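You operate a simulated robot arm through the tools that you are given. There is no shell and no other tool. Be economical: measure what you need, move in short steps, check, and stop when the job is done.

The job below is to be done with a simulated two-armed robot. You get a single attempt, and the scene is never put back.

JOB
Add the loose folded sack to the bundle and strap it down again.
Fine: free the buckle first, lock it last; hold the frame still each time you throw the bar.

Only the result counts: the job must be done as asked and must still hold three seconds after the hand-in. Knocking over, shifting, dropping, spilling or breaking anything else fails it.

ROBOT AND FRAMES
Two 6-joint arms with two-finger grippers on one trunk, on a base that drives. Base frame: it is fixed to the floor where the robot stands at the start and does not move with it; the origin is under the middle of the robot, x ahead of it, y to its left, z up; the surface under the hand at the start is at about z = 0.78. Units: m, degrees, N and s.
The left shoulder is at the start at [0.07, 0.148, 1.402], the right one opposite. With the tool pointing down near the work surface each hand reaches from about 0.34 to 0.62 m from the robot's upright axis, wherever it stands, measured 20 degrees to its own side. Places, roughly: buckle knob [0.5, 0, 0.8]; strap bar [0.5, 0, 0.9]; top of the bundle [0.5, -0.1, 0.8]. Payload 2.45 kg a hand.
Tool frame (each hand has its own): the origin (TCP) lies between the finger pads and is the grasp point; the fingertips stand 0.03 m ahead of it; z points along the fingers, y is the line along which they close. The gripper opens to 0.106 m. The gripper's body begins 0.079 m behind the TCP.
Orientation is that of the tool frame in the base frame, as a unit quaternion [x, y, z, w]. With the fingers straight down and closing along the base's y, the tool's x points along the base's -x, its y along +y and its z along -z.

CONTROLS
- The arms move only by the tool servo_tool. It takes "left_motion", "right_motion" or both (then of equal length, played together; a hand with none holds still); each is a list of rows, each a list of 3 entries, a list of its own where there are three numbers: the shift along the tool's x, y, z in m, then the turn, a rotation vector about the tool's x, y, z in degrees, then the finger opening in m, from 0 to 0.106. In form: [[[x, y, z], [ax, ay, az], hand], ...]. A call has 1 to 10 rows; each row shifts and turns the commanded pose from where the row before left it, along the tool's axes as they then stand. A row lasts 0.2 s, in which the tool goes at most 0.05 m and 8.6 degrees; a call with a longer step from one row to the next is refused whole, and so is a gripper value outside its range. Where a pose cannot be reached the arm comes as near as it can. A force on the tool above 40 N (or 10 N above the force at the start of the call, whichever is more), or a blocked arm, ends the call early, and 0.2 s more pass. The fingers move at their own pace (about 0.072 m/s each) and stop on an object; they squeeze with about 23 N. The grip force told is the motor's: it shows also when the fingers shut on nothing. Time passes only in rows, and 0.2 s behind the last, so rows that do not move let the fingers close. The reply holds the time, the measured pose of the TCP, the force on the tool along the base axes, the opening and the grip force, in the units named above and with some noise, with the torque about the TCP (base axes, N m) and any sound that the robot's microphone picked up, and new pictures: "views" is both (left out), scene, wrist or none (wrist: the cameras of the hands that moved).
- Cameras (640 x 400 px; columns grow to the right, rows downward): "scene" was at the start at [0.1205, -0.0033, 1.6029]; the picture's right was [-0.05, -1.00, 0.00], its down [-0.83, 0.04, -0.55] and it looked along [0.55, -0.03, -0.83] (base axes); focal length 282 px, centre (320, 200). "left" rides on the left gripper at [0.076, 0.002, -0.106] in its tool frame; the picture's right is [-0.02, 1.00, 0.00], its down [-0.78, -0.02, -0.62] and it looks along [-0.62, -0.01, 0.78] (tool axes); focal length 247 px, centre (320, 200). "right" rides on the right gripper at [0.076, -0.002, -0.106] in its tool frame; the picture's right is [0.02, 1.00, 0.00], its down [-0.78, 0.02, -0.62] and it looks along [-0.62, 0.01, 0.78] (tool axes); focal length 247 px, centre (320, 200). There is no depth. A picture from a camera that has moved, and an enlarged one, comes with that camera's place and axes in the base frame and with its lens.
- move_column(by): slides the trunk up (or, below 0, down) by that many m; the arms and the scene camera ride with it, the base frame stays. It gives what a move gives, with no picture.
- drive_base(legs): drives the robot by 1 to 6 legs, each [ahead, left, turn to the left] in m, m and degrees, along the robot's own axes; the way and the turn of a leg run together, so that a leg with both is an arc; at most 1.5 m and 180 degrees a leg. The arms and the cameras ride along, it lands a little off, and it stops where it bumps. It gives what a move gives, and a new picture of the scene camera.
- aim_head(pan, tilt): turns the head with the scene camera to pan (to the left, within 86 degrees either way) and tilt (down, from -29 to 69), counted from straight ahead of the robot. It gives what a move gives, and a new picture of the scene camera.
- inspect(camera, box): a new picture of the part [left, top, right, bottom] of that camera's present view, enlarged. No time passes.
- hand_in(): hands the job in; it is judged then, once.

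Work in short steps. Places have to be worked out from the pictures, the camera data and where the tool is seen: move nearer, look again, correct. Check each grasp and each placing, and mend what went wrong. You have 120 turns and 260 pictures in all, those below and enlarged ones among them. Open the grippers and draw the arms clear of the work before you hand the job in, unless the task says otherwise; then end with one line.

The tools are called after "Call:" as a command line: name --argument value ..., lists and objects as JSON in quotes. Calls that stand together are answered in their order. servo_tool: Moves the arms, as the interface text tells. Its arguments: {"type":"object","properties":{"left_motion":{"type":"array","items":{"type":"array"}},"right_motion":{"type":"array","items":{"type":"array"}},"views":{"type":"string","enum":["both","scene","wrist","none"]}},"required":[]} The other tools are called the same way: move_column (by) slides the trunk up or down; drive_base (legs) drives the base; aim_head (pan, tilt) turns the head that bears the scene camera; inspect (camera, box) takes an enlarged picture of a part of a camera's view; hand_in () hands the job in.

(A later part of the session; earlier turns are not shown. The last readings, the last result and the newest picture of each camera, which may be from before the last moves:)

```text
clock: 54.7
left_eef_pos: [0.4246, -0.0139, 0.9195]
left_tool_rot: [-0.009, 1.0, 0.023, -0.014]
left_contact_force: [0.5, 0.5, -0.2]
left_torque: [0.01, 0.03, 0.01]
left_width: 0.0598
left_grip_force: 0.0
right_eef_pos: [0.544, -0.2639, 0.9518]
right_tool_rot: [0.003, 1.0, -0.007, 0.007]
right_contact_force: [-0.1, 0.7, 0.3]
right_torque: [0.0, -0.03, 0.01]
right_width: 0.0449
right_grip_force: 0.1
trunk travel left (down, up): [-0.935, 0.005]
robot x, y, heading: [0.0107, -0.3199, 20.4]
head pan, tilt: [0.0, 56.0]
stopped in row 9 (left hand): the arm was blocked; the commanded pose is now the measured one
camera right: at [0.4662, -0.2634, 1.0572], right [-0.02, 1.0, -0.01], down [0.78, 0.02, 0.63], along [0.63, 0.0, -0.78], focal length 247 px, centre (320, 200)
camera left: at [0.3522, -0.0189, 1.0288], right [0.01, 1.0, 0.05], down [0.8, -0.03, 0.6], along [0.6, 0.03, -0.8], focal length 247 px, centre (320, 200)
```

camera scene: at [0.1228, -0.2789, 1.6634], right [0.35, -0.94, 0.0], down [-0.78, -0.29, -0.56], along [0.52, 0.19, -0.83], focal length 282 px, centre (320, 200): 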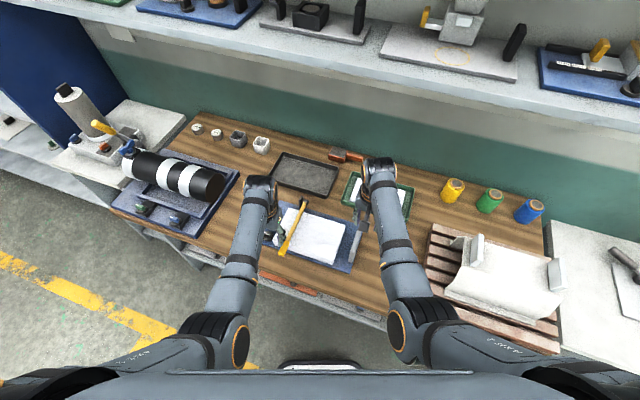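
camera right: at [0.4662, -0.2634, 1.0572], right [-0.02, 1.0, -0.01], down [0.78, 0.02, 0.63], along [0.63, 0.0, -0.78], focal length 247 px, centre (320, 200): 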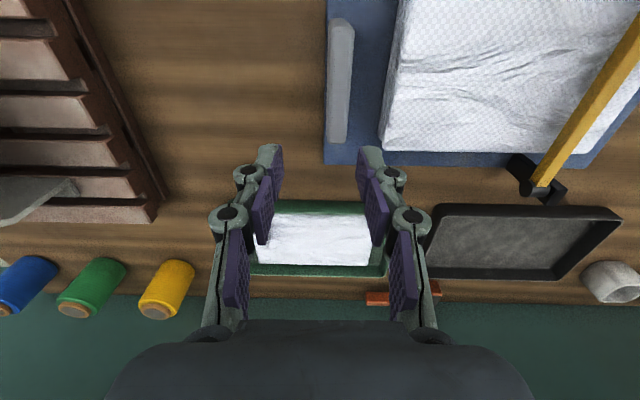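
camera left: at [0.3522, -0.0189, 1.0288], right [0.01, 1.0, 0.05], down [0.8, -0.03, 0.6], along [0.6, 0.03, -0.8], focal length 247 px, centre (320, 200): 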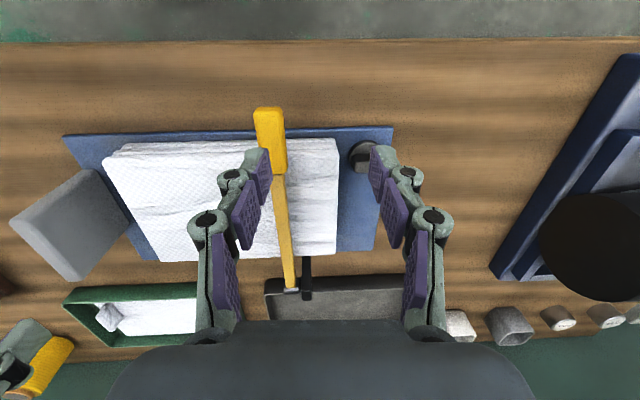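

Both hands stop along a line (elbow near the robot's chest), so they need to be a bit further from the robot. I back the base 0.025 and turn 4° more to put plate and handle symmetrically at ~0.53 m ahead.

Call:
servo_tool --left_motion '[[[0, 0.005, -0.01], [1.3, -0.9, 0.5], 0.06], [[0, 0.005, -0.01], [1.3, -0.9, 0.4], 0.06]]' --right_motion '[[[0, -0.003, 0], [-0.8, 0.8, -0.3], 0.045], [[0, -0.003, 0], [0, 0, 0], 0.045]]' --views "none"

Call:
drive_base --legs '[[-0.025, 0, 4]]'

```text
clock: 55.3
left_eef_pos: [0.4256, -0.0072, 0.9402]
left_tool_rot: [-0.001, 1.0, -0.001, 0.002]
left_contact_force: [0.1, -0.6, 0.3]
left_torque: [0.0, -0.02, 0.01]
left_width: 0.0597
left_grip_force: 0.1
right_eef_pos: [0.5423, -0.2676, 0.9517]
right_tool_rot: [0.0, 1.0, 0.001, -0.002]
right_contact_force: [-0.2, 0.1, 0.6]
right_torque: [-0.03, 0.0, 0.02]
right_width: 0.0451
right_grip_force: 0.1
trunk travel left (down, up): [-0.935, 0.005]
robot x, y, heading: [0.0074, -0.3209, 20.4]
head pan, tilt: [0.0, 56.0]
```

```text
clock: 56.1
left_eef_pos: [0.3841, 0.012, 0.9371]
left_tool_rot: [-0.035, 0.999, -0.001, -0.001]
left_contact_force: [0.0, -0.5, -1.1]
left_torque: [0.0, 0.1, 0.0]
left_width: 0.0598
left_grip_force: 0.0
right_eef_pos: [0.519, -0.2402, 0.9475]
right_tool_rot: [-0.035, 0.999, 0.001, -0.005]
right_contact_force: [-0.1, 0.3, -0.3]
right_torque: [0.0, 0.09, 0.01]
right_width: 0.0451
right_grip_force: 0.1
trunk travel left (down, up): [-0.935, 0.005]
robot x, y, heading: [-0.0158, -0.3299, 24.3]
head pan, tilt: [0.0, 56.0]
camera scene: at [0.1051, -0.2801, 1.6626], right [0.41, -0.91, 0.0], down [-0.76, -0.34, -0.56], along [0.51, 0.23, -0.83], focal length 282 px, centre (320, 200)
```

scene: 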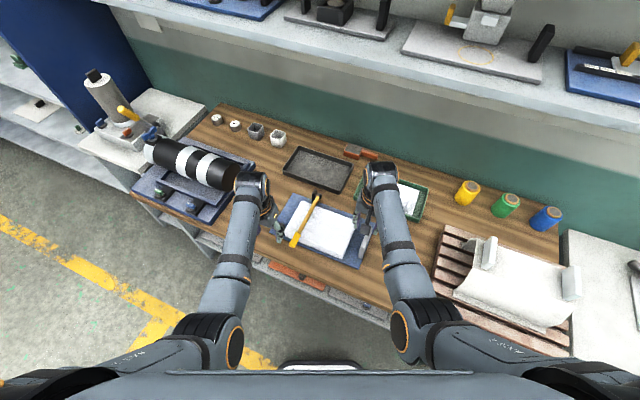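

Now I square up and move to above plate and handle in small steps.

Call:
servo_tool --left_motion '[[[0, 0, 0], [0, 0, 4], 0.06], [[-0.0083, -0.008, 0.001], [0, 0, 0], 0.06], [[-0.0083, -0.008, 0.001], [0, 0, 0], 0.06], [[-0.0083, -0.008, 0.001], [0, 0, 0], 0.06], [[-0.0083, -0.008, 0.001], [0, 0, 0], 0.06], [[-0.0083, -0.008, 0.001], [0, 0, 0], 0.06], [[-0.0083, -0.008, 0.001], [0, 0, 0], 0.06], [[-0.0083, -0.008, 0.001], [0, 0, 0], 0.06], [[0, 0, 0], [0, 0, 0], 0.06]]' --right_motion '[[[0, 0, 0], [0, 0, 4], 0.045], [[-0.004, -0.003, 0.004], [0, 0, 0], 0.045], [[-0.004, -0.003, 0.004], [0, 0, 0], 0.045], [[-0.004, -0.003, 0.004], [0, 0, 0], 0.045], [[-0.004, -0.003, 0.003], [0, 0, 0], 0.045], [[0, 0, 0], [0, 0, 0], 0.045], [[0, 0, 0], [0, 0, 0], 0.045], [[0, 0, 0], [0, 0, 0], 0.045], [[0, 0, 0], [0, 0, 0], 0.045]]' --views "wrist"

```text
clock: 58.3
left_eef_pos: [0.4278, -0.0116, 0.9298]
left_tool_rot: [-0.011, 1.0, 0.021, -0.006]
left_contact_force: [0.4, 0.0, -0.1]
left_torque: [0.0, -0.03, -0.02]
left_width: 0.0601
left_grip_force: 0.0
right_eef_pos: [0.5294, -0.2535, 0.9362]
right_tool_rot: [0.0, 1.0, -0.001, 0.0]
right_contact_force: [-0.1, 0.3, 0.9]
right_torque: [-0.02, 0.04, 0.03]
right_width: 0.045
right_grip_force: 0.1
trunk travel left (down, up): [-0.935, 0.005]
robot x, y, heading: [-0.0131, -0.328, 24.3]
head pan, tilt: [0.0, 56.0]
stopped in row 9 (left hand): the arm was blocked; the commanded pose is now the measured one
camera right: at [0.454, -0.2547, 1.0433], right [-0.02, 1.0, 0.0], down [0.78, 0.02, 0.62], along [0.62, 0.01, -0.78], focal length 247 px, centre (320, 200)
camera left: at [0.3533, -0.016, 1.037], right [0.0, 1.0, 0.04], down [0.79, -0.03, 0.61], along [0.61, 0.03, -0.79], focal length 247 px, centre (320, 200)
```

right: 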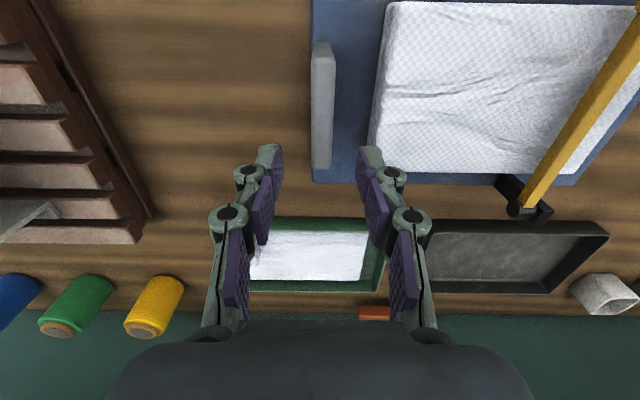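
left: 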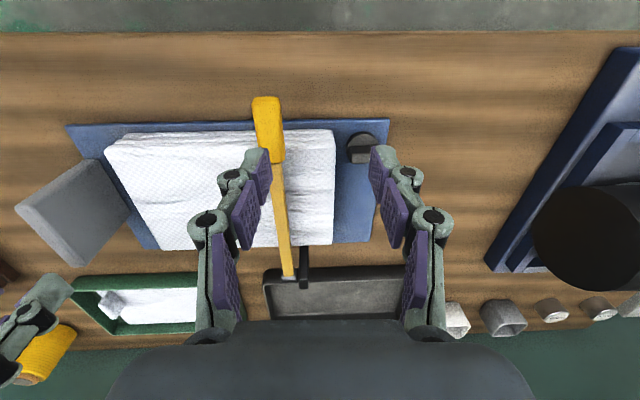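

The left hand stopped at the same world spot from two base poses, so its finger may be touching the handle side (handle perhaps higher than I judged). I back off, rise 4 cm and try crossing again.

Call:
servo_tool --left_motion '[[[0, 0.01, -0.01], [1.2, -0.4, 0.6], 0.08], [[0, 0, -0.02], [1.2, -0.3, 0.6], 0.08], [[0, 0, -0.02], [0, 0, 0], 0.08], [[-0.004, -0.01, 0], [0, 0, 0], 0.08], [[-0.004, -0.01, 0], [0, 0, 0], 0.08], [[-0.004, -0.01, 0], [0, 0, 0], 0.08], [[-0.002, -0.01, 0], [0, 0, 0], 0.08], [[0, 0, 0], [0, 0, 0], 0.08]]' --views "wrist"

Call:
inspect --camera "scene" --box '[240, 150, 400, 280]'

```text
clock: 60.3
left_eef_pos: [0.4275, 0.005, 0.9723]
left_tool_rot: [-0.017, 0.999, 0.034, -0.013]
left_contact_force: [0.7, 0.1, -1.9]
left_torque: [0.0, -0.01, -0.02]
left_width: 0.08
left_grip_force: 0.1
right_eef_pos: [0.5302, -0.2525, 0.9358]
right_tool_rot: [0.0, 1.0, 0.0, -0.002]
right_contact_force: [0.1, -0.4, -0.1]
right_torque: [0.02, 0.01, 0.0]
right_width: 0.045
right_grip_force: 0.1
trunk travel left (down, up): [-0.935, 0.005]
robot x, y, heading: [-0.0121, -0.3319, 24.0]
head pan, tilt: [0.0, 56.0]
stopped in row 8 (left hand): the arm was blocked; the commanded pose is now the measured one
camera left: at [0.3546, -0.003, 1.0817], right [-0.01, 1.0, 0.07], down [0.8, -0.03, 0.6], along [0.6, 0.06, -0.8], focal length 247 px, centre (320, 200)
```

left: 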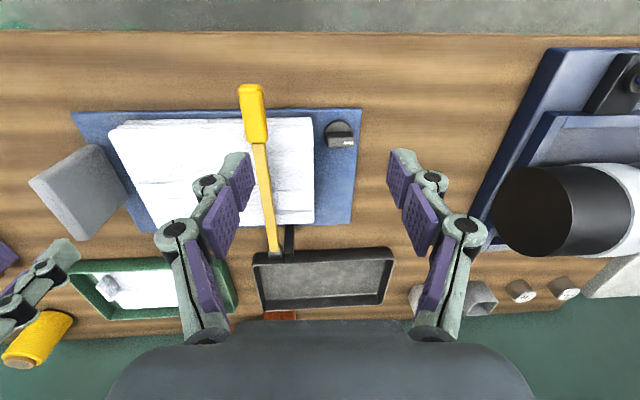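

```text
3.08 times, centred on (320, 215) of scene
camera zoom: at [0.097, -0.2808, 1.6633], right [0.41, -0.91, 0.0], down [-0.76, -0.34, -0.56], along [0.51, 0.23, -0.83], focal length 867 px, centre (320, 154)
```

zoom: 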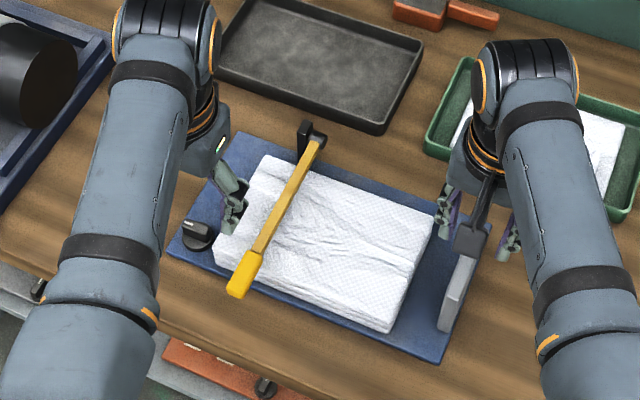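

It is a reach boundary of the left arm (relaxing at lower height), and the handle is slightly inside it. I shift the base 0.036 to its right and 0.006 back so both targets clear the boundary.

Call:
drive_base --legs '[[-0.006, -0.036, 0]]'

```text
clock: 61.2
left_eef_pos: [0.4358, -0.0249, 0.9701]
left_tool_rot: [-0.016, 0.999, 0.03, -0.011]
left_contact_force: [-0.8, 1.9, 0.1]
left_torque: [-0.11, 0.01, -0.02]
left_width: 0.0798
left_grip_force: 0.1
right_eef_pos: [0.5374, -0.2819, 0.9363]
right_tool_rot: [0.0, 1.0, -0.002, -0.002]
right_contact_force: [-0.1, 1.1, 0.6]
right_torque: [-0.1, -0.03, 0.0]
right_width: 0.0451
right_grip_force: 0.1
trunk travel left (down, up): [-0.935, 0.005]
robot x, y, heading: [-0.0014, -0.3622, 24.8]
head pan, tilt: [0.0, 56.0]
camera scene: at [0.1036, -0.3057, 1.6631], right [0.41, -0.91, 0.01], down [-0.75, -0.34, -0.56], along [0.51, 0.22, -0.83], focal length 282 px, centre (320, 200)
```

scene: 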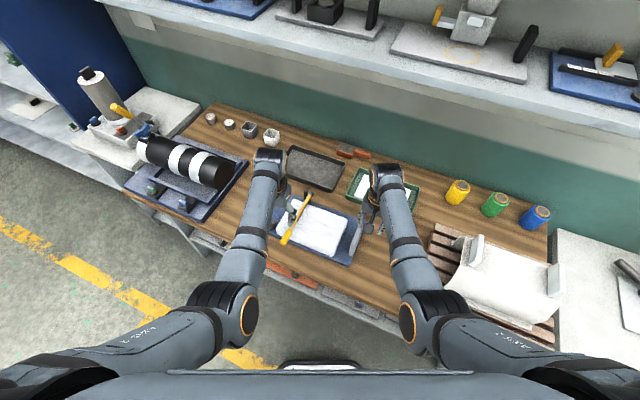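

Good. Straighten left, lower it around the handle; centre the right hand over the plate.

Call:
servo_tool --left_motion '[[[0, 0, 0.01], [1.7, -0.6, 0.9], 0.08], [[0, -0.003, 0.015], [1.7, -0.7, 0.9], 0.08], [[-0.002, -0.005, 0.01], [0, 0, 0], 0.08], [[-0.002, -0.005, 0.01], [0, 0, 0], 0.08], [[-0.002, -0.005, 0], [0, 0, 0], 0.08], [[0, 0, 0], [0, 0, 0], 0.08]]' --right_motion '[[[0.001, 0.006, 0.001], [0, 0, 0], 0.045], [[0.001, 0.006, 0.001], [0, 0, 0], 0.045], [[0.001, 0.006, 0.001], [0, 0, 0], 0.045], [[0.001, 0.006, 0.001], [0, 0, 0], 0.045], [[0, 0.004, 0.001], [0, 0, 0], 0.045], [[0, 0, 0], [0, 0, 0], 0.045]]' --views "wrist"

```text
clock: 62.6
left_eef_pos: [0.4434, -0.0478, 0.9278]
left_tool_rot: [-0.001, 1.0, 0.004, -0.002]
left_contact_force: [-1.0, 0.0, 0.4]
left_torque: [0.01, 0.03, -0.02]
left_width: 0.0802
left_grip_force: 0.0
right_eef_pos: [0.5351, -0.2599, 0.9307]
right_tool_rot: [0.001, 1.0, 0.001, -0.001]
right_contact_force: [0.6, -0.3, -0.6]
right_torque: [0.02, -0.01, -0.01]
right_width: 0.0451
right_grip_force: 0.0
trunk travel left (down, up): [-0.935, 0.005]
robot x, y, heading: [-0.0064, -0.3682, 24.4]
head pan, tilt: [0.0, 56.0]
camera right: at [0.459, -0.2614, 1.0385], right [-0.02, 1.0, 0.0], down [0.79, 0.02, 0.62], along [0.62, 0.02, -0.79], focal length 247 px, centre (320, 200)
camera left: at [0.3673, -0.0473, 1.0348], right [0.02, 1.0, 0.01], down [0.79, -0.02, 0.62], along [0.62, -0.01, -0.79], focal length 247 px, centre (320, 200)
```

right: 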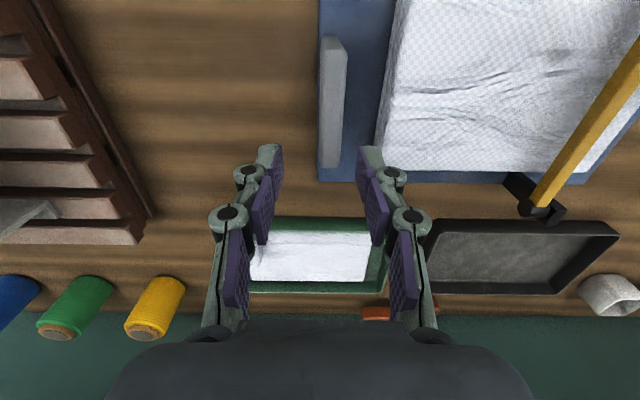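
left: 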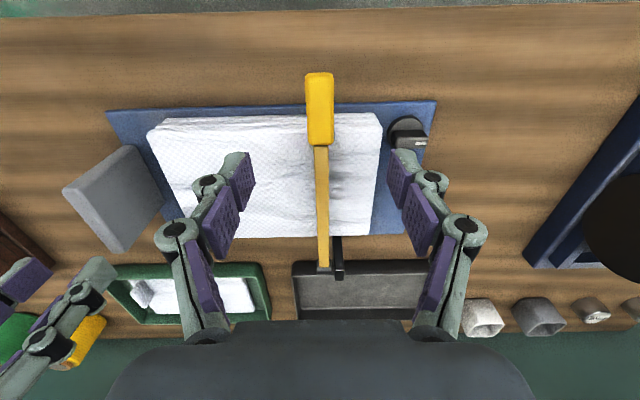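

Left is centred on the handle (x 0.40–0.45, y -0.047). Plate centre y=-0.2505. I align, lower and close the right hand on the plate.

Call:
servo_tool --right_motion '[[[0.004, 0.005, 0.01], [0, 0, 0], 0.045], [[0.004, 0.0045, 0.015], [0, 0, 0], 0.045], [[0, 0, 0.025], [0, 0, 0], 0.045], [[0, 0, 0.025], [0, 0, 0], 0.045], [[0, 0, 0.022], [0, 0, 0], 0.045], [[0, 0, 0], [0, 0, 0], 0.045]]' --views "wrist"

```text
clock: 64.0
left_eef_pos: [0.442, -0.047, 0.9273]
left_tool_rot: [-0.001, 1.0, 0.004, -0.001]
left_contact_force: [0.6, -0.8, 0.6]
left_torque: [-0.01, 0.01, 0.0]
left_width: 0.0798
left_grip_force: 0.0
right_eef_pos: [0.5254, -0.2553, 0.8369]
right_tool_rot: [0.0, 1.0, 0.001, -0.001]
right_contact_force: [-0.5, 0.7, -0.2]
right_torque: [0.0, 0.0, 0.02]
right_width: 0.045
right_grip_force: 0.1
right hand out of reach, approached as far as the arm can: row 5
trunk travel left (down, up): [-0.935, 0.005]
robot x, y, heading: [-0.0007, -0.3647, 24.0]
head pan, tilt: [0.0, 56.0]
camera right: at [0.448, -0.2573, 0.9442], right [-0.02, 1.0, 0.0], down [0.78, 0.02, 0.62], along [0.62, 0.01, -0.78], focal length 247 px, centre (320, 200)
```

right: 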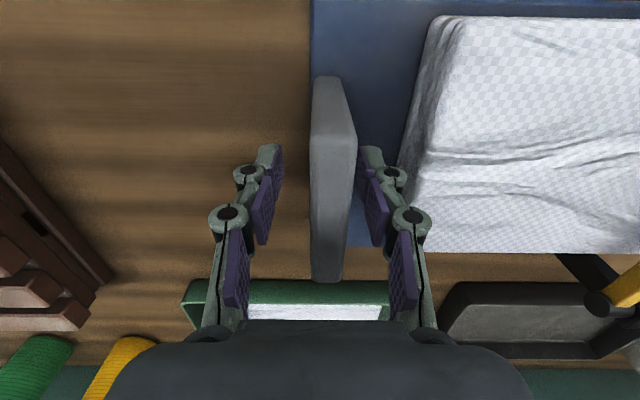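

The plate is centred ~3 mm to +y of the hand; I nudge by that and close.

Call:
servo_tool --right_motion '[[[0.002, 0.0035, 0], [0, 0, 0], 0.045], [[0, 0, 0], [0, 0, 0], 0.025], [[0, 0, 0], [0, 0, 0], 0.0], [[0, 0, 0], [0, 0, 0], 0.0]]' --views "wrist"

```text
clock: 65.0
left_eef_pos: [0.4431, -0.0477, 0.9267]
left_tool_rot: [-0.001, 1.0, 0.003, -0.002]
left_contact_force: [0.2, 0.0, -0.4]
left_torque: [0.01, -0.01, 0.01]
left_width: 0.0799
left_grip_force: 0.1
right_eef_pos: [0.5215, -0.2524, 0.8371]
right_tool_rot: [0.0, 1.0, 0.001, -0.002]
right_contact_force: [-0.6, -0.9, -0.1]
right_torque: [-0.06, -0.08, 0.2]
right_width: 0.0158
right_grip_force: 23.3
trunk travel left (down, up): [-0.935, 0.005]
robot x, y, heading: [-0.0087, -0.3649, 24.3]
head pan, tilt: [0.0, 56.0]
camera right: at [0.446, -0.2531, 0.9447], right [-0.02, 1.0, 0.0], down [0.79, 0.02, 0.62], along [0.62, 0.01, -0.79], focal length 247 px, centre (320, 200)
```

right: 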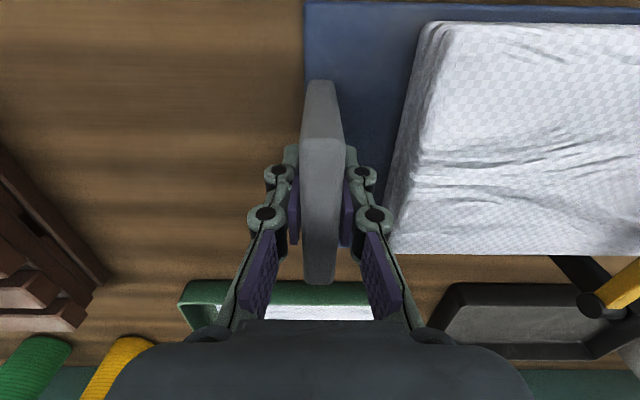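

Plate held (0.0158, 23 N). Now I lower the left hand around the handle: target (0.426,-0.047,0.868).

Call:
servo_tool --left_motion '[[[0.005, 0, 0.015], [0, 0, 0], 0.055], [[0.006, 0, 0.015], [0, 0, 0], 0.055], [[0.006, 0, 0.015], [0, 0, 0], 0.055], [[0, 0, 0.013], [0, 0, 0], 0.055], [[0, 0, 0], [0, 0, 0], 0.055]]' --views "wrist"

Call:
inspect --camera "left" --box '[220, 20, 420, 220]'

```text
clock: 66.2
left_eef_pos: [0.4247, -0.0459, 0.8682]
left_tool_rot: [-0.001, 1.0, 0.003, -0.002]
left_contact_force: [0.7, -0.1, -0.9]
left_torque: [0.02, 0.0, 0.01]
left_width: 0.0548
left_grip_force: 0.0
right_eef_pos: [0.522, -0.2509, 0.8377]
right_tool_rot: [0.0, 1.0, 0.0, -0.002]
right_contact_force: [-0.1, -0.4, 0.0]
right_torque: [-0.06, 0.09, 0.18]
right_width: 0.0155
right_grip_force: 23.5
trunk travel left (down, up): [-0.935, 0.005]
robot x, y, heading: [-0.0047, -0.3671, 24.2]
head pan, tilt: [0.0, 56.0]
camera left: at [0.3496, -0.046, 0.9759], right [0.02, 1.0, 0.01], down [0.79, -0.02, 0.62], along [0.62, -0.01, -0.79], focal length 247 px, centre (320, 200)
```

left: 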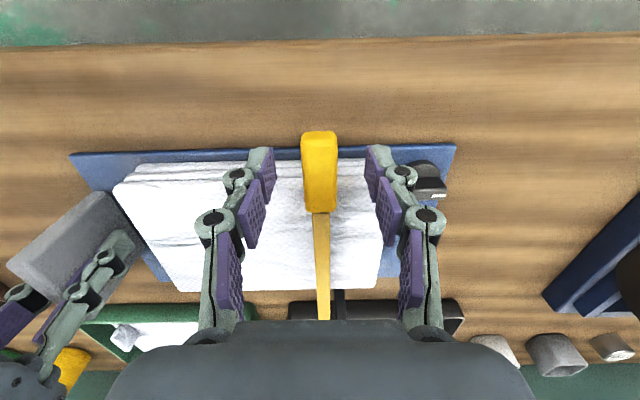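

```text
2.00 times, centred on (320, 120) of left
camera zoom: at [0.3496, -0.046, 0.9759], right [0.02, 1.0, 0.01], down [0.79, -0.02, 0.62], along [0.62, -0.01, -0.79], focal length 494 px, centre (320, 360)
```

zoom: 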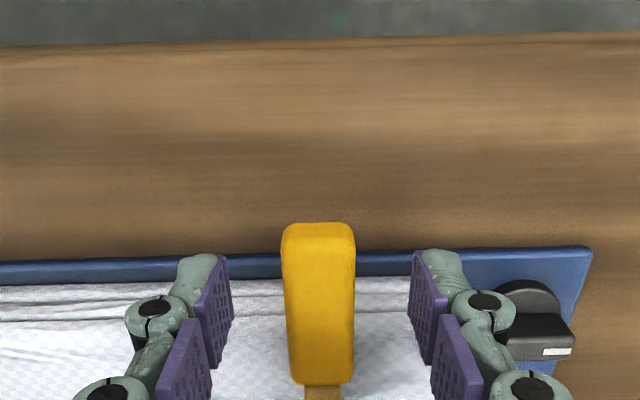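

The handle lies centrally between the fingers. I close the left hand on it.

Call:
servo_tool --left_motion '[[[0, -0.001, 0], [0, 0, 0], 0.035], [[0, 0, 0], [0, 0, 0], 0.01], [[0, 0, 0], [0, 0, 0], 0.0], [[0, 0, 0], [0, 0, 0], 0.0]]' --views "none"

```text
clock: 67.2
left_eef_pos: [0.4232, -0.0464, 0.8695]
left_tool_rot: [0.0, 1.0, 0.004, -0.002]
left_contact_force: [-0.6, 4.5, -0.5]
left_torque: [0.07, -0.01, 0.3]
left_width: 0.0189
left_grip_force: 22.6
right_eef_pos: [0.5216, -0.2516, 0.837]
right_tool_rot: [0.0, 1.0, 0.001, -0.001]
right_contact_force: [-1.1, -4.1, 0.7]
right_torque: [-0.14, 0.12, 0.21]
right_width: 0.0155
right_grip_force: 23.3
trunk travel left (down, up): [-0.935, 0.005]
robot x, y, heading: [-0.005, -0.3627, 24.4]
head pan, tilt: [0.0, 56.0]
```

Handle gripped. I test-lift the bar by ~8° on its arc about the hinge (0.614, z 0.86), watching forces, with the right hand holding the frame.

Call:
servo_tool --left_motion '[[[-0.0006, 0, -0.0067], [0, 1, 0], 0.0], [[-0.0006, 0, -0.0067], [0, 1, 0], 0.0], [[-0.0008, 0, -0.0066], [0, 1, 0], 0.0], [[-0.0008, 0, -0.0066], [0, 1, 0], 0.0]]' --views "wrist"

```text
clock: 68.2
left_eef_pos: [0.4286, -0.0472, 0.8962]
left_tool_rot: [-0.001, 0.999, 0.003, -0.037]
left_contact_force: [-2.1, 5.6, -4.2]
left_torque: [0.09, 0.78, 0.19]
left_width: 0.0194
left_grip_force: 23.1
right_eef_pos: [0.523, -0.2509, 0.8368]
right_tool_rot: [0.0, 1.0, 0.001, 0.0]
right_contact_force: [3.2, -5.8, 2.5]
right_torque: [0.36, -0.17, -0.06]
right_width: 0.016
right_grip_force: 23.4
trunk travel left (down, up): [-0.935, 0.005]
robot x, y, heading: [-0.0067, -0.3662, 24.3]
head pan, tilt: [0.0, 56.0]
camera left: at [0.3612, -0.0471, 1.0088], right [0.02, 1.0, 0.0], down [0.83, -0.02, 0.56], along [0.56, -0.01, -0.83], focal length 247 px, centre (320, 200)
```

left: 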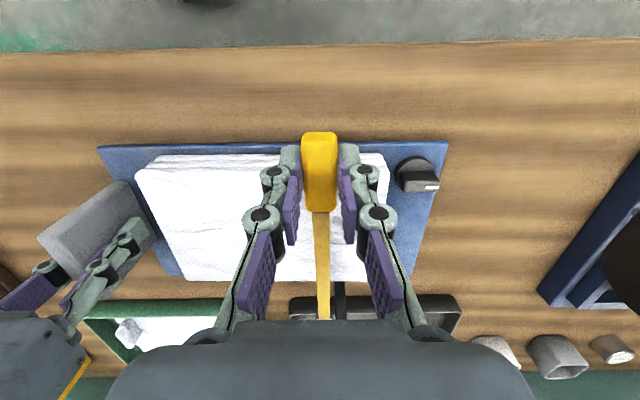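

The bar rises freely with low force. I continue along the arc to ~35°.

Call:
servo_tool --left_motion '[[[-0.0021, 0, -0.0132], [0, 2, 0], 0.0], [[-0.0026, 0, -0.0131], [0, 2, 0], 0.0], [[-0.003, 0, -0.013], [0, 2, 0], 0.0], [[-0.0034, 0, -0.0129], [0, 2, 0], 0.0], [[-0.0039, 0, -0.0128], [0, 2, 0], 0.0], [[-0.0043, 0, -0.0126], [0, 2, 0], 0.0]]' --views "scene"

```text
clock: 69.6
left_eef_pos: [0.4584, -0.0494, 0.9725]
left_tool_rot: [-0.002, 0.99, 0.003, -0.139]
left_contact_force: [-1.4, 2.8, -4.2]
left_torque: [0.11, 0.68, 0.2]
left_width: 0.0196
left_grip_force: 22.9
left hand out of reach, approached as far as the arm can: row 6
right_eef_pos: [0.5222, -0.2514, 0.8382]
right_tool_rot: [-0.001, 1.0, 0.002, -0.002]
right_contact_force: [3.2, -2.1, 6.1]
right_torque: [0.36, -0.24, -0.31]
right_width: 0.016
right_grip_force: 22.9
trunk travel left (down, up): [-0.935, 0.005]
robot x, y, heading: [-0.0029, -0.3661, 24.1]
head pan, tilt: [0.0, 56.0]
camera scene: at [0.1066, -0.3164, 1.6633], right [0.41, -0.91, 0.0], down [-0.76, -0.34, -0.56], along [0.51, 0.23, -0.83], focal length 282 px, centre (320, 200)
```

scene: 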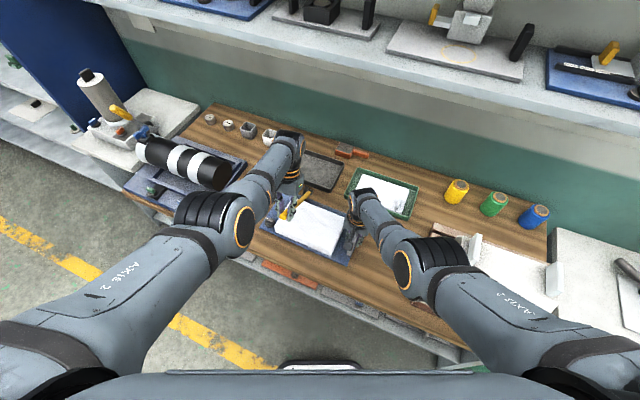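

Tilting back ran the wrist to its outer limit. From here I reduce the tilt while following the arc (bar pivots in the pads) to ~60°.

Call:
servo_tool --left_motion '[[[-0.005, 0, -0.0124], [0, -3, 0], 0.0], [[-0.0065, 0, -0.0117], [0, -3, 0], 0.0], [[-0.0078, 0, -0.0108], [0, -3, 0], 0.0], [[-0.0092, 0, -0.0098], [0, -3, 0], 0.0], [[-0.0102, 0, -0.0086], [0, -3, 0], 0.0], [[-0.0113, 0, -0.0073], [0, -3, 0], 0.0]]' --views "scene"

```text
clock: 71.0
left_eef_pos: [0.516, -0.0482, 1.0248]
left_tool_rot: [-0.001, 1.0, 0.003, 0.017]
left_contact_force: [-6.9, 5.4, 0.7]
left_torque: [0.12, 0.89, -0.45]
left_width: 0.0211
left_grip_force: 23.9
right_eef_pos: [0.5223, -0.2504, 0.8387]
right_tool_rot: [-0.001, 1.0, 0.0, -0.001]
right_contact_force: [7.7, -1.3, 3.7]
right_torque: [-0.11, -0.68, -0.48]
right_width: 0.0176
right_grip_force: 23.4
trunk travel left (down, up): [-0.935, 0.005]
robot x, y, heading: [-0.0063, -0.3642, 24.5]
head pan, tilt: [0.0, 56.0]
camera scene: at [0.1054, -0.3151, 1.6634], right [0.41, -0.91, 0.0], down [-0.76, -0.34, -0.56], along [0.51, 0.23, -0.83], focal length 282 px, centre (320, 200)
```

scene: 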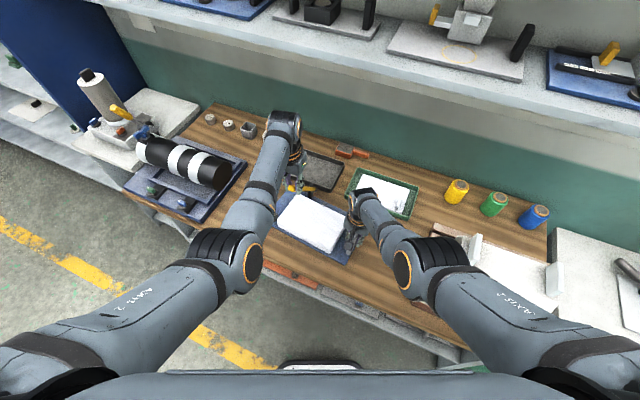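

At ~60°. I continue the arc toward ~84°, tilting the fingers forward as it goes.

Call:
servo_tool --left_motion '[[[-0.012, 0, -0.0059], [0, -2.4, 0], 0.0], [[-0.0127, 0, -0.0045], [0, -2.4, 0], 0.0], [[-0.013, 0, -0.0031], [0, -2.4, 0], 0.0], [[-0.0133, 0, -0.0016], [0, -2.4, 0], 0.0], [[-0.0134, 0, -0.0001], [0, -2.4, 0], 0.0], [[-0.0132, 0, 0.0015], [0, -2.4, 0], 0.0]]' --views "scene"

```text
clock: 72.4
left_eef_pos: [0.5862, -0.0515, 1.0501]
left_tool_rot: [-0.001, 0.99, 0.002, 0.14]
left_contact_force: [-16.7, -11.3, -11.7]
left_torque: [-0.56, 0.78, -0.44]
left_width: 0.0213
left_grip_force: 23.2
right_eef_pos: [0.524, -0.2485, 0.8432]
right_tool_rot: [0.001, 1.0, 0.002, 0.003]
right_contact_force: [12.6, 11.2, 29.7]
right_torque: [0.43, -0.07, -0.54]
right_width: 0.0202
right_grip_force: 22.5
trunk travel left (down, up): [-0.935, 0.005]
robot x, y, heading: [-0.0046, -0.3665, 24.2]
head pan, tilt: [0.0, 56.0]
camera scene: at [0.1009, -0.3166, 1.6639], right [0.41, -0.91, 0.0], down [-0.75, -0.34, -0.56], along [0.51, 0.23, -0.83], focal length 282 px, centre (320, 200)
```

scene: 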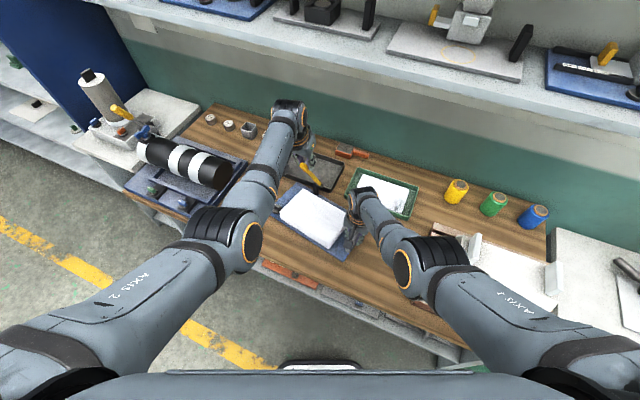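

Forces are rising, maybe an end stop of the bar or a misfit. I look closely.

Call:
inspect --camera "scene" --box '[250, 130, 400, 270]'

Call:
inspect --camera "left" --box '[160, 60, 480, 320]'

Call:
inspect --camera "right" --box '[0, 0, 640, 400]'

```text
2.86 times, centred on (325, 200) of scene
camera zoom: at [0.1009, -0.3166, 1.6639], right [0.41, -0.91, 0.0], down [-0.75, -0.34, -0.56], along [0.51, 0.23, -0.83], focal length 805 px, centre (306, 200)
```

zoom: 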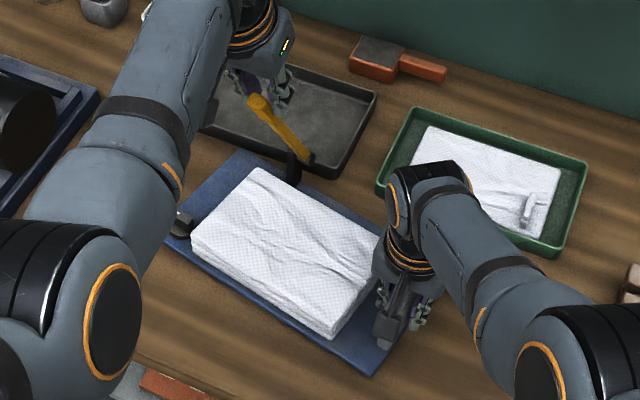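

```text
1.54 times, centred on (320, 190) of left
camera zoom: at [0.485, -0.0506, 1.1312], right [0.02, 1.0, 0.01], down [0.58, -0.02, 0.81], along [0.81, -0.01, -0.58], focal length 380 px, centre (320, 215)
```

zoom: 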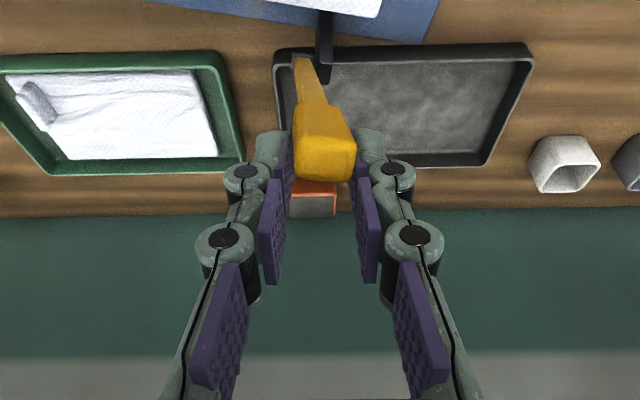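

```text
1.00 times, centred on (320, 200) of right (not enlarged: the box is as wide or as high as the picture)
camera zoom: at [0.446, -0.2513, 0.9489], right [-0.02, 1.0, 0.01], down [0.78, 0.01, 0.63], along [0.63, 0.02, -0.78], focal length 247 px, centre (320, 200)
```

zoom: 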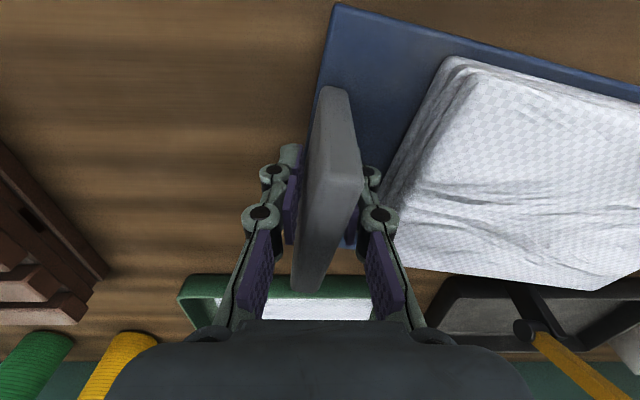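

The frame yawed ~12° about the plate: the bar meets resistance around 70° and I pushed too far. I undo it: left hand eases back −x 0.041 while the right hand yaws the plate back.

Call:
servo_tool --left_motion '[[[0.0066, 0.001, -0.0019], [0, 0, 0], 0.0], [[0.0066, 0.001, -0.0019], [0, 0, 0], 0.0], [[0.0066, 0.001, -0.0019], [0, 0, 0], 0.0], [[0.0066, 0.001, -0.0019], [0, 0, 0], 0.0], [[0.0066, 0, -0.0019], [0, 0, 0], 0.0], [[0.0066, 0, -0.0019], [0, 0, 0], 0.0]]' --right_motion '[[[0, 0, 0], [0, 0, -2], 0.0], [[0, 0, 0], [0, 0, -2], 0.0], [[0, 0, 0], [0, 0, -2], 0.0], [[0, 0, 0], [0, 0, -2], 0.0], [[0, 0, 0], [0, 0, -2], 0.0], [[0, 0, 0], [0, 0, -1], 0.0]]' --views "both"

Call:
inspect --camera "scene" --box '[250, 130, 400, 270]'

```text
clock: 73.8
left_eef_pos: [0.5501, -0.0448, 1.0481]
left_tool_rot: [-0.001, 0.99, 0.002, 0.142]
left_contact_force: [-2.3, -20.6, -13.5]
left_torque: [-0.55, -0.34, -0.15]
left_width: 0.0196
left_grip_force: 23.3
right_eef_pos: [0.5215, -0.249, 0.8383]
right_tool_rot: [-0.095, 0.995, 0.001, 0.0]
right_contact_force: [4.2, 18.4, 15.8]
right_torque: [0.54, -0.45, -0.55]
right_width: 0.0209
right_grip_force: 23.4
trunk travel left (down, up): [-0.935, 0.005]
robot x, y, heading: [-0.0051, -0.3667, 24.3]
head pan, tilt: [0.0, 56.0]
camera scene: at [0.1058, -0.3164, 1.6633], right [0.41, -0.91, 0.0], down [-0.76, -0.34, -0.56], along [0.51, 0.23, -0.83], focal length 282 px, centre (320, 200)
camera right: at [0.4472, -0.2665, 0.946], right [-0.21, 0.98, 0.0], down [0.77, 0.16, 0.62], along [0.61, 0.13, -0.78], focal length 247 px, centre (320, 200)
camera left: at [0.4473, -0.0438, 1.1294], right [0.02, 1.0, 0.01], down [0.58, -0.02, 0.82], along [0.82, -0.01, -0.58], focal length 247 px, centre (320, 200)
```

scene: 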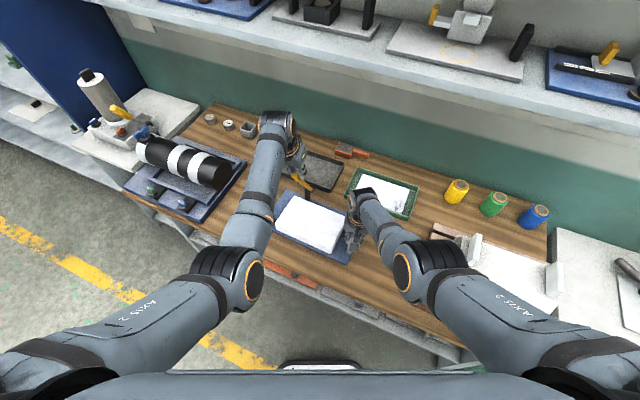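
right: 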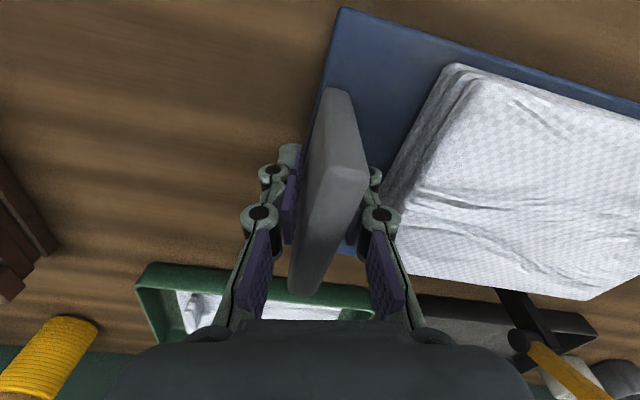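
left: 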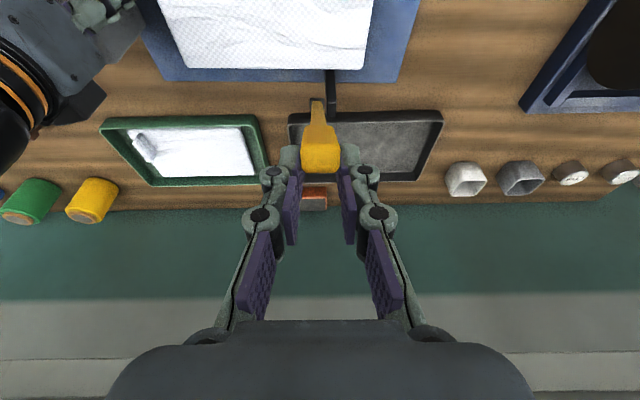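

```text
2.86 times, centred on (325, 200) of scene
camera zoom: at [0.1058, -0.3164, 1.6633], right [0.41, -0.91, 0.0], down [-0.76, -0.34, -0.56], along [0.51, 0.23, -0.83], focal length 805 px, centre (306, 200)
```

zoom: 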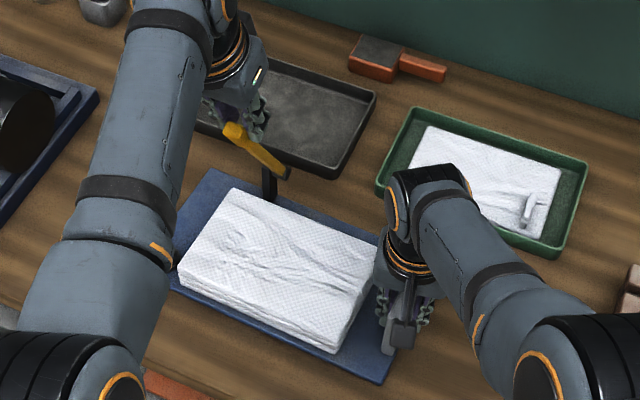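

The frame is square again in the left view. I relieve the internal stress: the left hand shifts 4 mm to −y and 6 mm down.

Call:
servo_tool --left_motion '[[[0.0008, -0.002, 0.003], [0, 0, 0], 0.0], [[0.0008, -0.003, 0.003], [0, 0, 0], 0.0], [[0, 0, 0], [0, 0, 0], 0.0]]' --views "none"

Call:
inspect --camera "left" --box '[200, 60, 440, 220]'

```text
clock: 74.6
left_eef_pos: [0.5489, -0.0468, 1.0485]
left_tool_rot: [-0.001, 0.989, 0.006, 0.147]
left_contact_force: [-12.7, -4.4, 30.7]
left_torque: [-0.38, 0.12, -0.23]
left_width: 0.0198
left_grip_force: 23.4
right_eef_pos: [0.5187, -0.2509, 0.8398]
right_tool_rot: [-0.096, 0.995, 0.0, 0.0]
right_contact_force: [11.5, 13.6, -9.0]
right_torque: [0.53, 0.32, -0.68]
right_width: 0.0215
right_grip_force: 22.5
trunk travel left (down, up): [-0.935, 0.005]
robot x, y, heading: [-0.0068, -0.3628, 24.5]
head pan, tilt: [0.0, 56.0]
```

```text
2.50 times, centred on (320, 140) of left
camera zoom: at [0.4458, -0.0477, 1.1274], right [0.02, 1.0, 0.02], down [0.57, -0.02, 0.82], along [0.82, 0.0, -0.57], focal length 617 px, centre (320, 350)
```

zoom: 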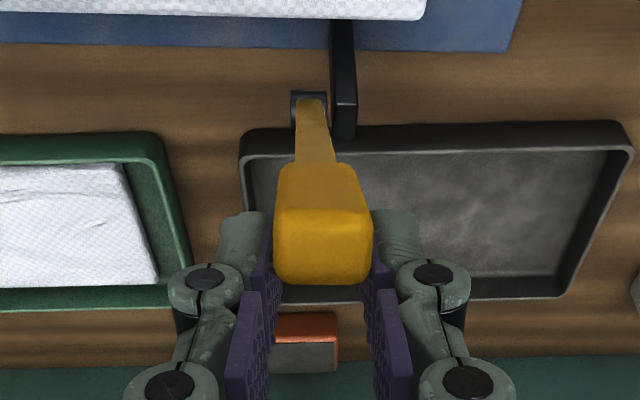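

The hinge is really at x≈0.62, z≈0.865 (radius 0.197), which explains the earlier mismatch. I undo the lowering and follow the corrected arc from 69° to 81°, then check.

Call:
servo_tool --left_motion '[[[-0.0016, 0, -0.0053], [0, 0, 0], 0.0], [[-0.0068, 0, -0.0002], [0, -0.7, 0], 0.0], [[-0.0069, 0, -0.0003], [0, -0.8, 0], 0.0], [[-0.0068, 0, 0.0004], [0, -0.7, 0], 0.0], [[-0.0068, 0, 0.0004], [0, -0.8, 0], 0.0], [[-0.0068, 0, 0.0011], [0, -0.7, 0], 0.0], [[-0.0068, 0, 0.0011], [0, -0.8, 0], 0.0]]' --views "wrist"

Call:
inspect --camera "right" --box '[100, 0, 640, 340]'

```text
clock: 76.2
left_eef_pos: [0.5874, -0.0516, 1.0553]
left_tool_rot: [0.0, 0.984, 0.0, 0.176]
left_contact_force: [-11.5, -16.1, -22.0]
left_torque: [-0.68, 0.53, -0.35]
left_width: 0.0201
left_grip_force: 22.6
right_eef_pos: [0.5238, -0.2464, 0.8423]
right_tool_rot: [-0.095, 0.995, 0.003, 0.003]
right_contact_force: [12.1, 18.4, 23.8]
right_torque: [0.71, 0.14, -0.74]
right_width: 0.0248
right_grip_force: 23.2
trunk travel left (down, up): [-0.935, 0.005]
robot x, y, heading: [-0.0036, -0.3659, 24.2]
head pan, tilt: [0.0, 56.0]
camera left: at [0.4797, -0.0503, 1.1289], right [0.02, 1.0, 0.01], down [0.52, -0.02, 0.85], along [0.85, -0.01, -0.52], focal length 247 px, centre (320, 200)
```

left: 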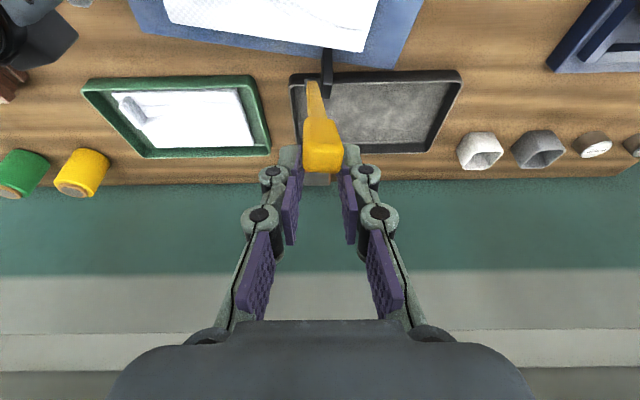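

```text
1.18 times, centred on (370, 170) of right
camera zoom: at [0.4492, -0.2637, 0.9479], right [-0.21, 0.98, 0.01], down [0.76, 0.16, 0.63], along [0.61, 0.14, -0.78], focal length 291 px, centre (261, 235)
```

zoom: 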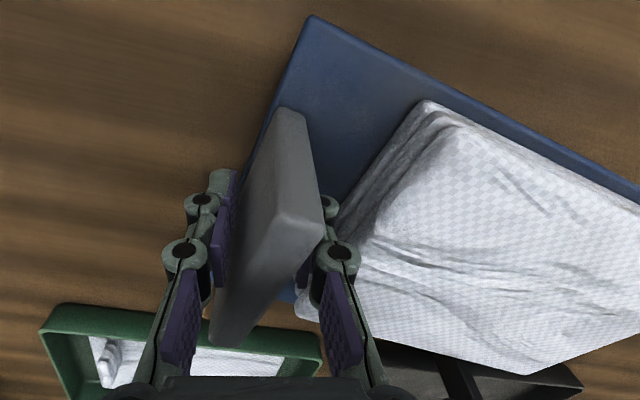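

Again the frame yawed with the bar still near 70°: the bar has its stop there. I back the left hand off to unload, then will open it and see whether the bar stays open.

Call:
servo_tool --left_motion '[[[0.006, 0, -0.001], [0, 0, 0], 0.0], [[0.006, 0, -0.001], [0, 0, 0], 0.0], [[0.006, 0, 0], [0, 0, 0], 0.0], [[0, -0.002, 0], [0, 0, 0], 0.0]]' --views "none"

```text
clock: 77.2
left_eef_pos: [0.5724, -0.0516, 1.054]
left_tool_rot: [-0.001, 0.984, 0.003, 0.18]
left_contact_force: [-7.2, -11.2, -15.8]
left_torque: [-0.54, 0.07, -0.26]
left_width: 0.02
left_grip_force: 22.8
right_eef_pos: [0.5209, -0.2489, 0.8389]
right_tool_rot: [-0.096, 0.995, 0.001, -0.001]
right_contact_force: [8.4, 9.6, 20.4]
right_torque: [0.34, -0.25, -0.69]
right_width: 0.0228
right_grip_force: 23.1
trunk travel left (down, up): [-0.935, 0.005]
robot x, y, heading: [-0.0028, -0.3669, 24.6]
head pan, tilt: [0.0, 56.0]
```

Still pulling upward; I ease down 5 mm and back another 8 mm.

Call:
servo_tool --left_motion '[[[0.005, -0.001, 0.001], [0, 0, 0], 0.0], [[0.005, -0.001, 0.002], [0, 0, 0], 0.0], [[0.002, -0.001, 0.002], [0, 0, 0], 0.0], [[0, 0, 0], [0, 0, 0], 0.0]]' --views "none"

Call:
inspect --camera "scene" --box '[230, 120, 400, 270]'

```text
clock: 78.2
left_eef_pos: [0.5609, -0.0524, 1.0502]
left_tool_rot: [0.0, 0.983, 0.006, 0.185]
left_contact_force: [-8.8, 14.9, 30.8]
left_torque: [0.05, 0.07, -0.24]
left_width: 0.0208
left_grip_force: 23.2
right_eef_pos: [0.518, -0.2532, 0.8373]
right_tool_rot: [-0.096, 0.995, -0.002, -0.001]
right_contact_force: [12.8, -9.0, -7.3]
right_torque: [-0.21, -0.16, -0.74]
right_width: 0.0223
right_grip_force: 22.8
trunk travel left (down, up): [-0.935, 0.005]
robot x, y, heading: [-0.0045, -0.3649, 24.4]
head pan, tilt: [0.0, 56.0]
```

```text
2.67 times, centred on (315, 195) of scene
camera zoom: at [0.1018, -0.316, 1.6639], right [0.41, -0.91, 0.0], down [-0.75, -0.34, -0.56], along [0.51, 0.23, -0.83], focal length 752 px, centre (333, 213)
```

zoom: 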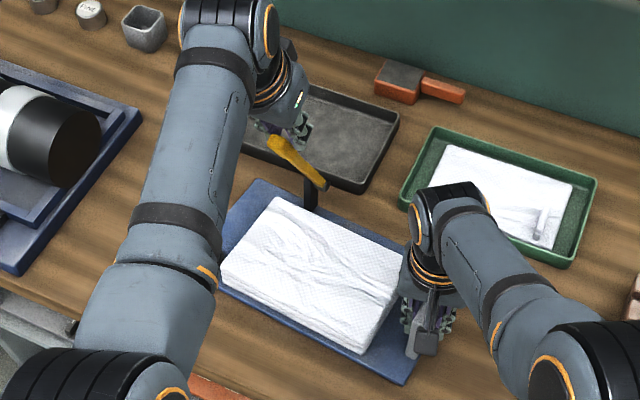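

Mostly radial compression; I raise 2.5 mm to neutral, then read forces again.

Call:
servo_tool --left_motion '[[[0, -0.001, -0.0012], [0, 0, 0], 0.0], [[0, -0.001, -0.0012], [0, 0, 0], 0.0], [[0, 0, 0], [0, 0, 0], 0.0]]' --views "none"

```text
clock: 79.0
left_eef_pos: [0.56, -0.0541, 1.0493]
left_tool_rot: [-0.001, 0.983, 0.007, 0.183]
left_contact_force: [-2.5, 25.4, 20.6]
left_torque: [0.15, -0.51, -0.25]
left_width: 0.0199
left_grip_force: 23.0
right_eef_pos: [0.5173, -0.2514, 0.8379]
right_tool_rot: [-0.096, 0.995, -0.001, -0.002]
right_contact_force: [2.6, -21.0, -4.4]
right_torque: [0.13, -0.1, -0.92]
right_width: 0.0233
right_grip_force: 23.0
trunk travel left (down, up): [-0.935, 0.005]
robot x, y, heading: [-0.0072, -0.3677, 24.4]
head pan, tilt: [0.0, 56.0]
```

The y stress grew to the other side; I shift +3 mm in y and up 2 mm.

Call:
servo_tool --left_motion '[[[0, 0.0015, -0.001], [0, 0, 0], 0.0], [[0, 0.0015, -0.001], [0, 0, 0], 0.0], [[0, 0, 0], [0, 0, 0], 0.0]]' --views "none"

```text
clock: 79.8
left_eef_pos: [0.5601, -0.055, 1.0487]
left_tool_rot: [0.0, 0.984, 0.002, 0.18]
left_contact_force: [0.6, 19.4, 11.9]
left_torque: [0.17, -0.74, -0.18]
left_width: 0.0199
left_grip_force: 23.1
right_eef_pos: [0.5192, -0.2509, 0.8386]
right_tool_rot: [-0.096, 0.995, 0.002, -0.002]
right_contact_force: [-4.3, -20.4, -6.5]
right_torque: [0.51, 0.24, -0.68]
right_width: 0.0236
right_grip_force: 22.5
trunk travel left (down, up): [-0.935, 0.005]
robot x, y, heading: [-0.0035, -0.365, 24.2]
head pan, tilt: [0.0, 56.0]
```

Stress is moderate. Now I open the left hand slightly and see whether the bar stays.

Call:
servo_tool --left_motion '[[[0, 0.002, 0], [0, 0, 0], 0.03], [[0, 0, 0], [0, 0, 0], 0.04], [[0, 0, 0], [0, 0, 0], 0.04]]' --views "wrist"

Call:
inspect --camera "scene" --box '[230, 120, 400, 270]'

```text
clock: 80.6
left_eef_pos: [0.561, -0.0521, 1.0482]
left_tool_rot: [0.001, 0.984, 0.002, 0.18]
left_contact_force: [1.0, 0.4, -0.2]
left_torque: [-0.03, -0.02, -0.01]
left_width: 0.0402
left_grip_force: 0.2
right_eef_pos: [0.5212, -0.2502, 0.8397]
right_tool_rot: [-0.096, 0.995, 0.002, -0.002]
right_contact_force: [0.1, -0.8, -2.5]
right_torque: [-0.01, -0.26, -0.26]
right_width: 0.0182
right_grip_force: 22.7
trunk travel left (down, up): [-0.935, 0.005]
robot x, y, heading: [-0.0038, -0.362, 24.1]
head pan, tilt: [0.0, 56.0]
camera left: at [0.4534, -0.0518, 1.1209], right [0.02, 1.0, 0.01], down [0.51, -0.02, 0.86], along [0.86, -0.01, -0.51], focal length 247 px, centre (320, 200)
```

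left: 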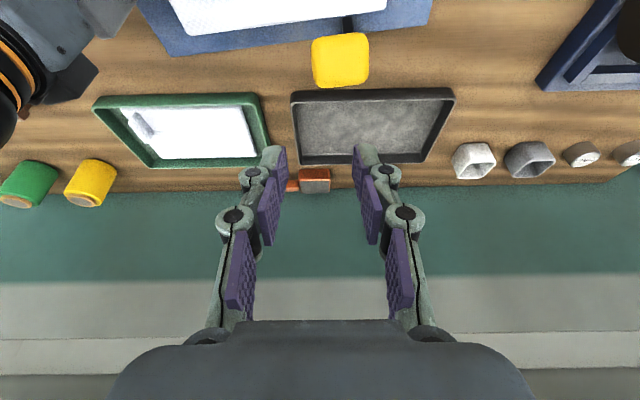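

```text
2.67 times, centred on (315, 195) of scene
camera zoom: at [0.1069, -0.316, 1.6633], right [0.41, -0.91, 0.0], down [-0.76, -0.34, -0.56], along [0.51, 0.23, -0.83], focal length 752 px, centre (333, 213)
```

zoom: 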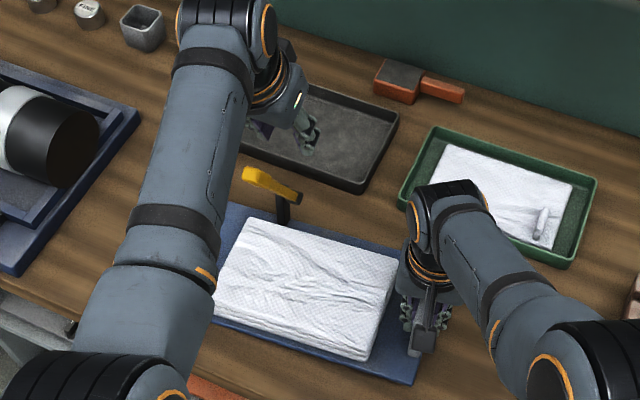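

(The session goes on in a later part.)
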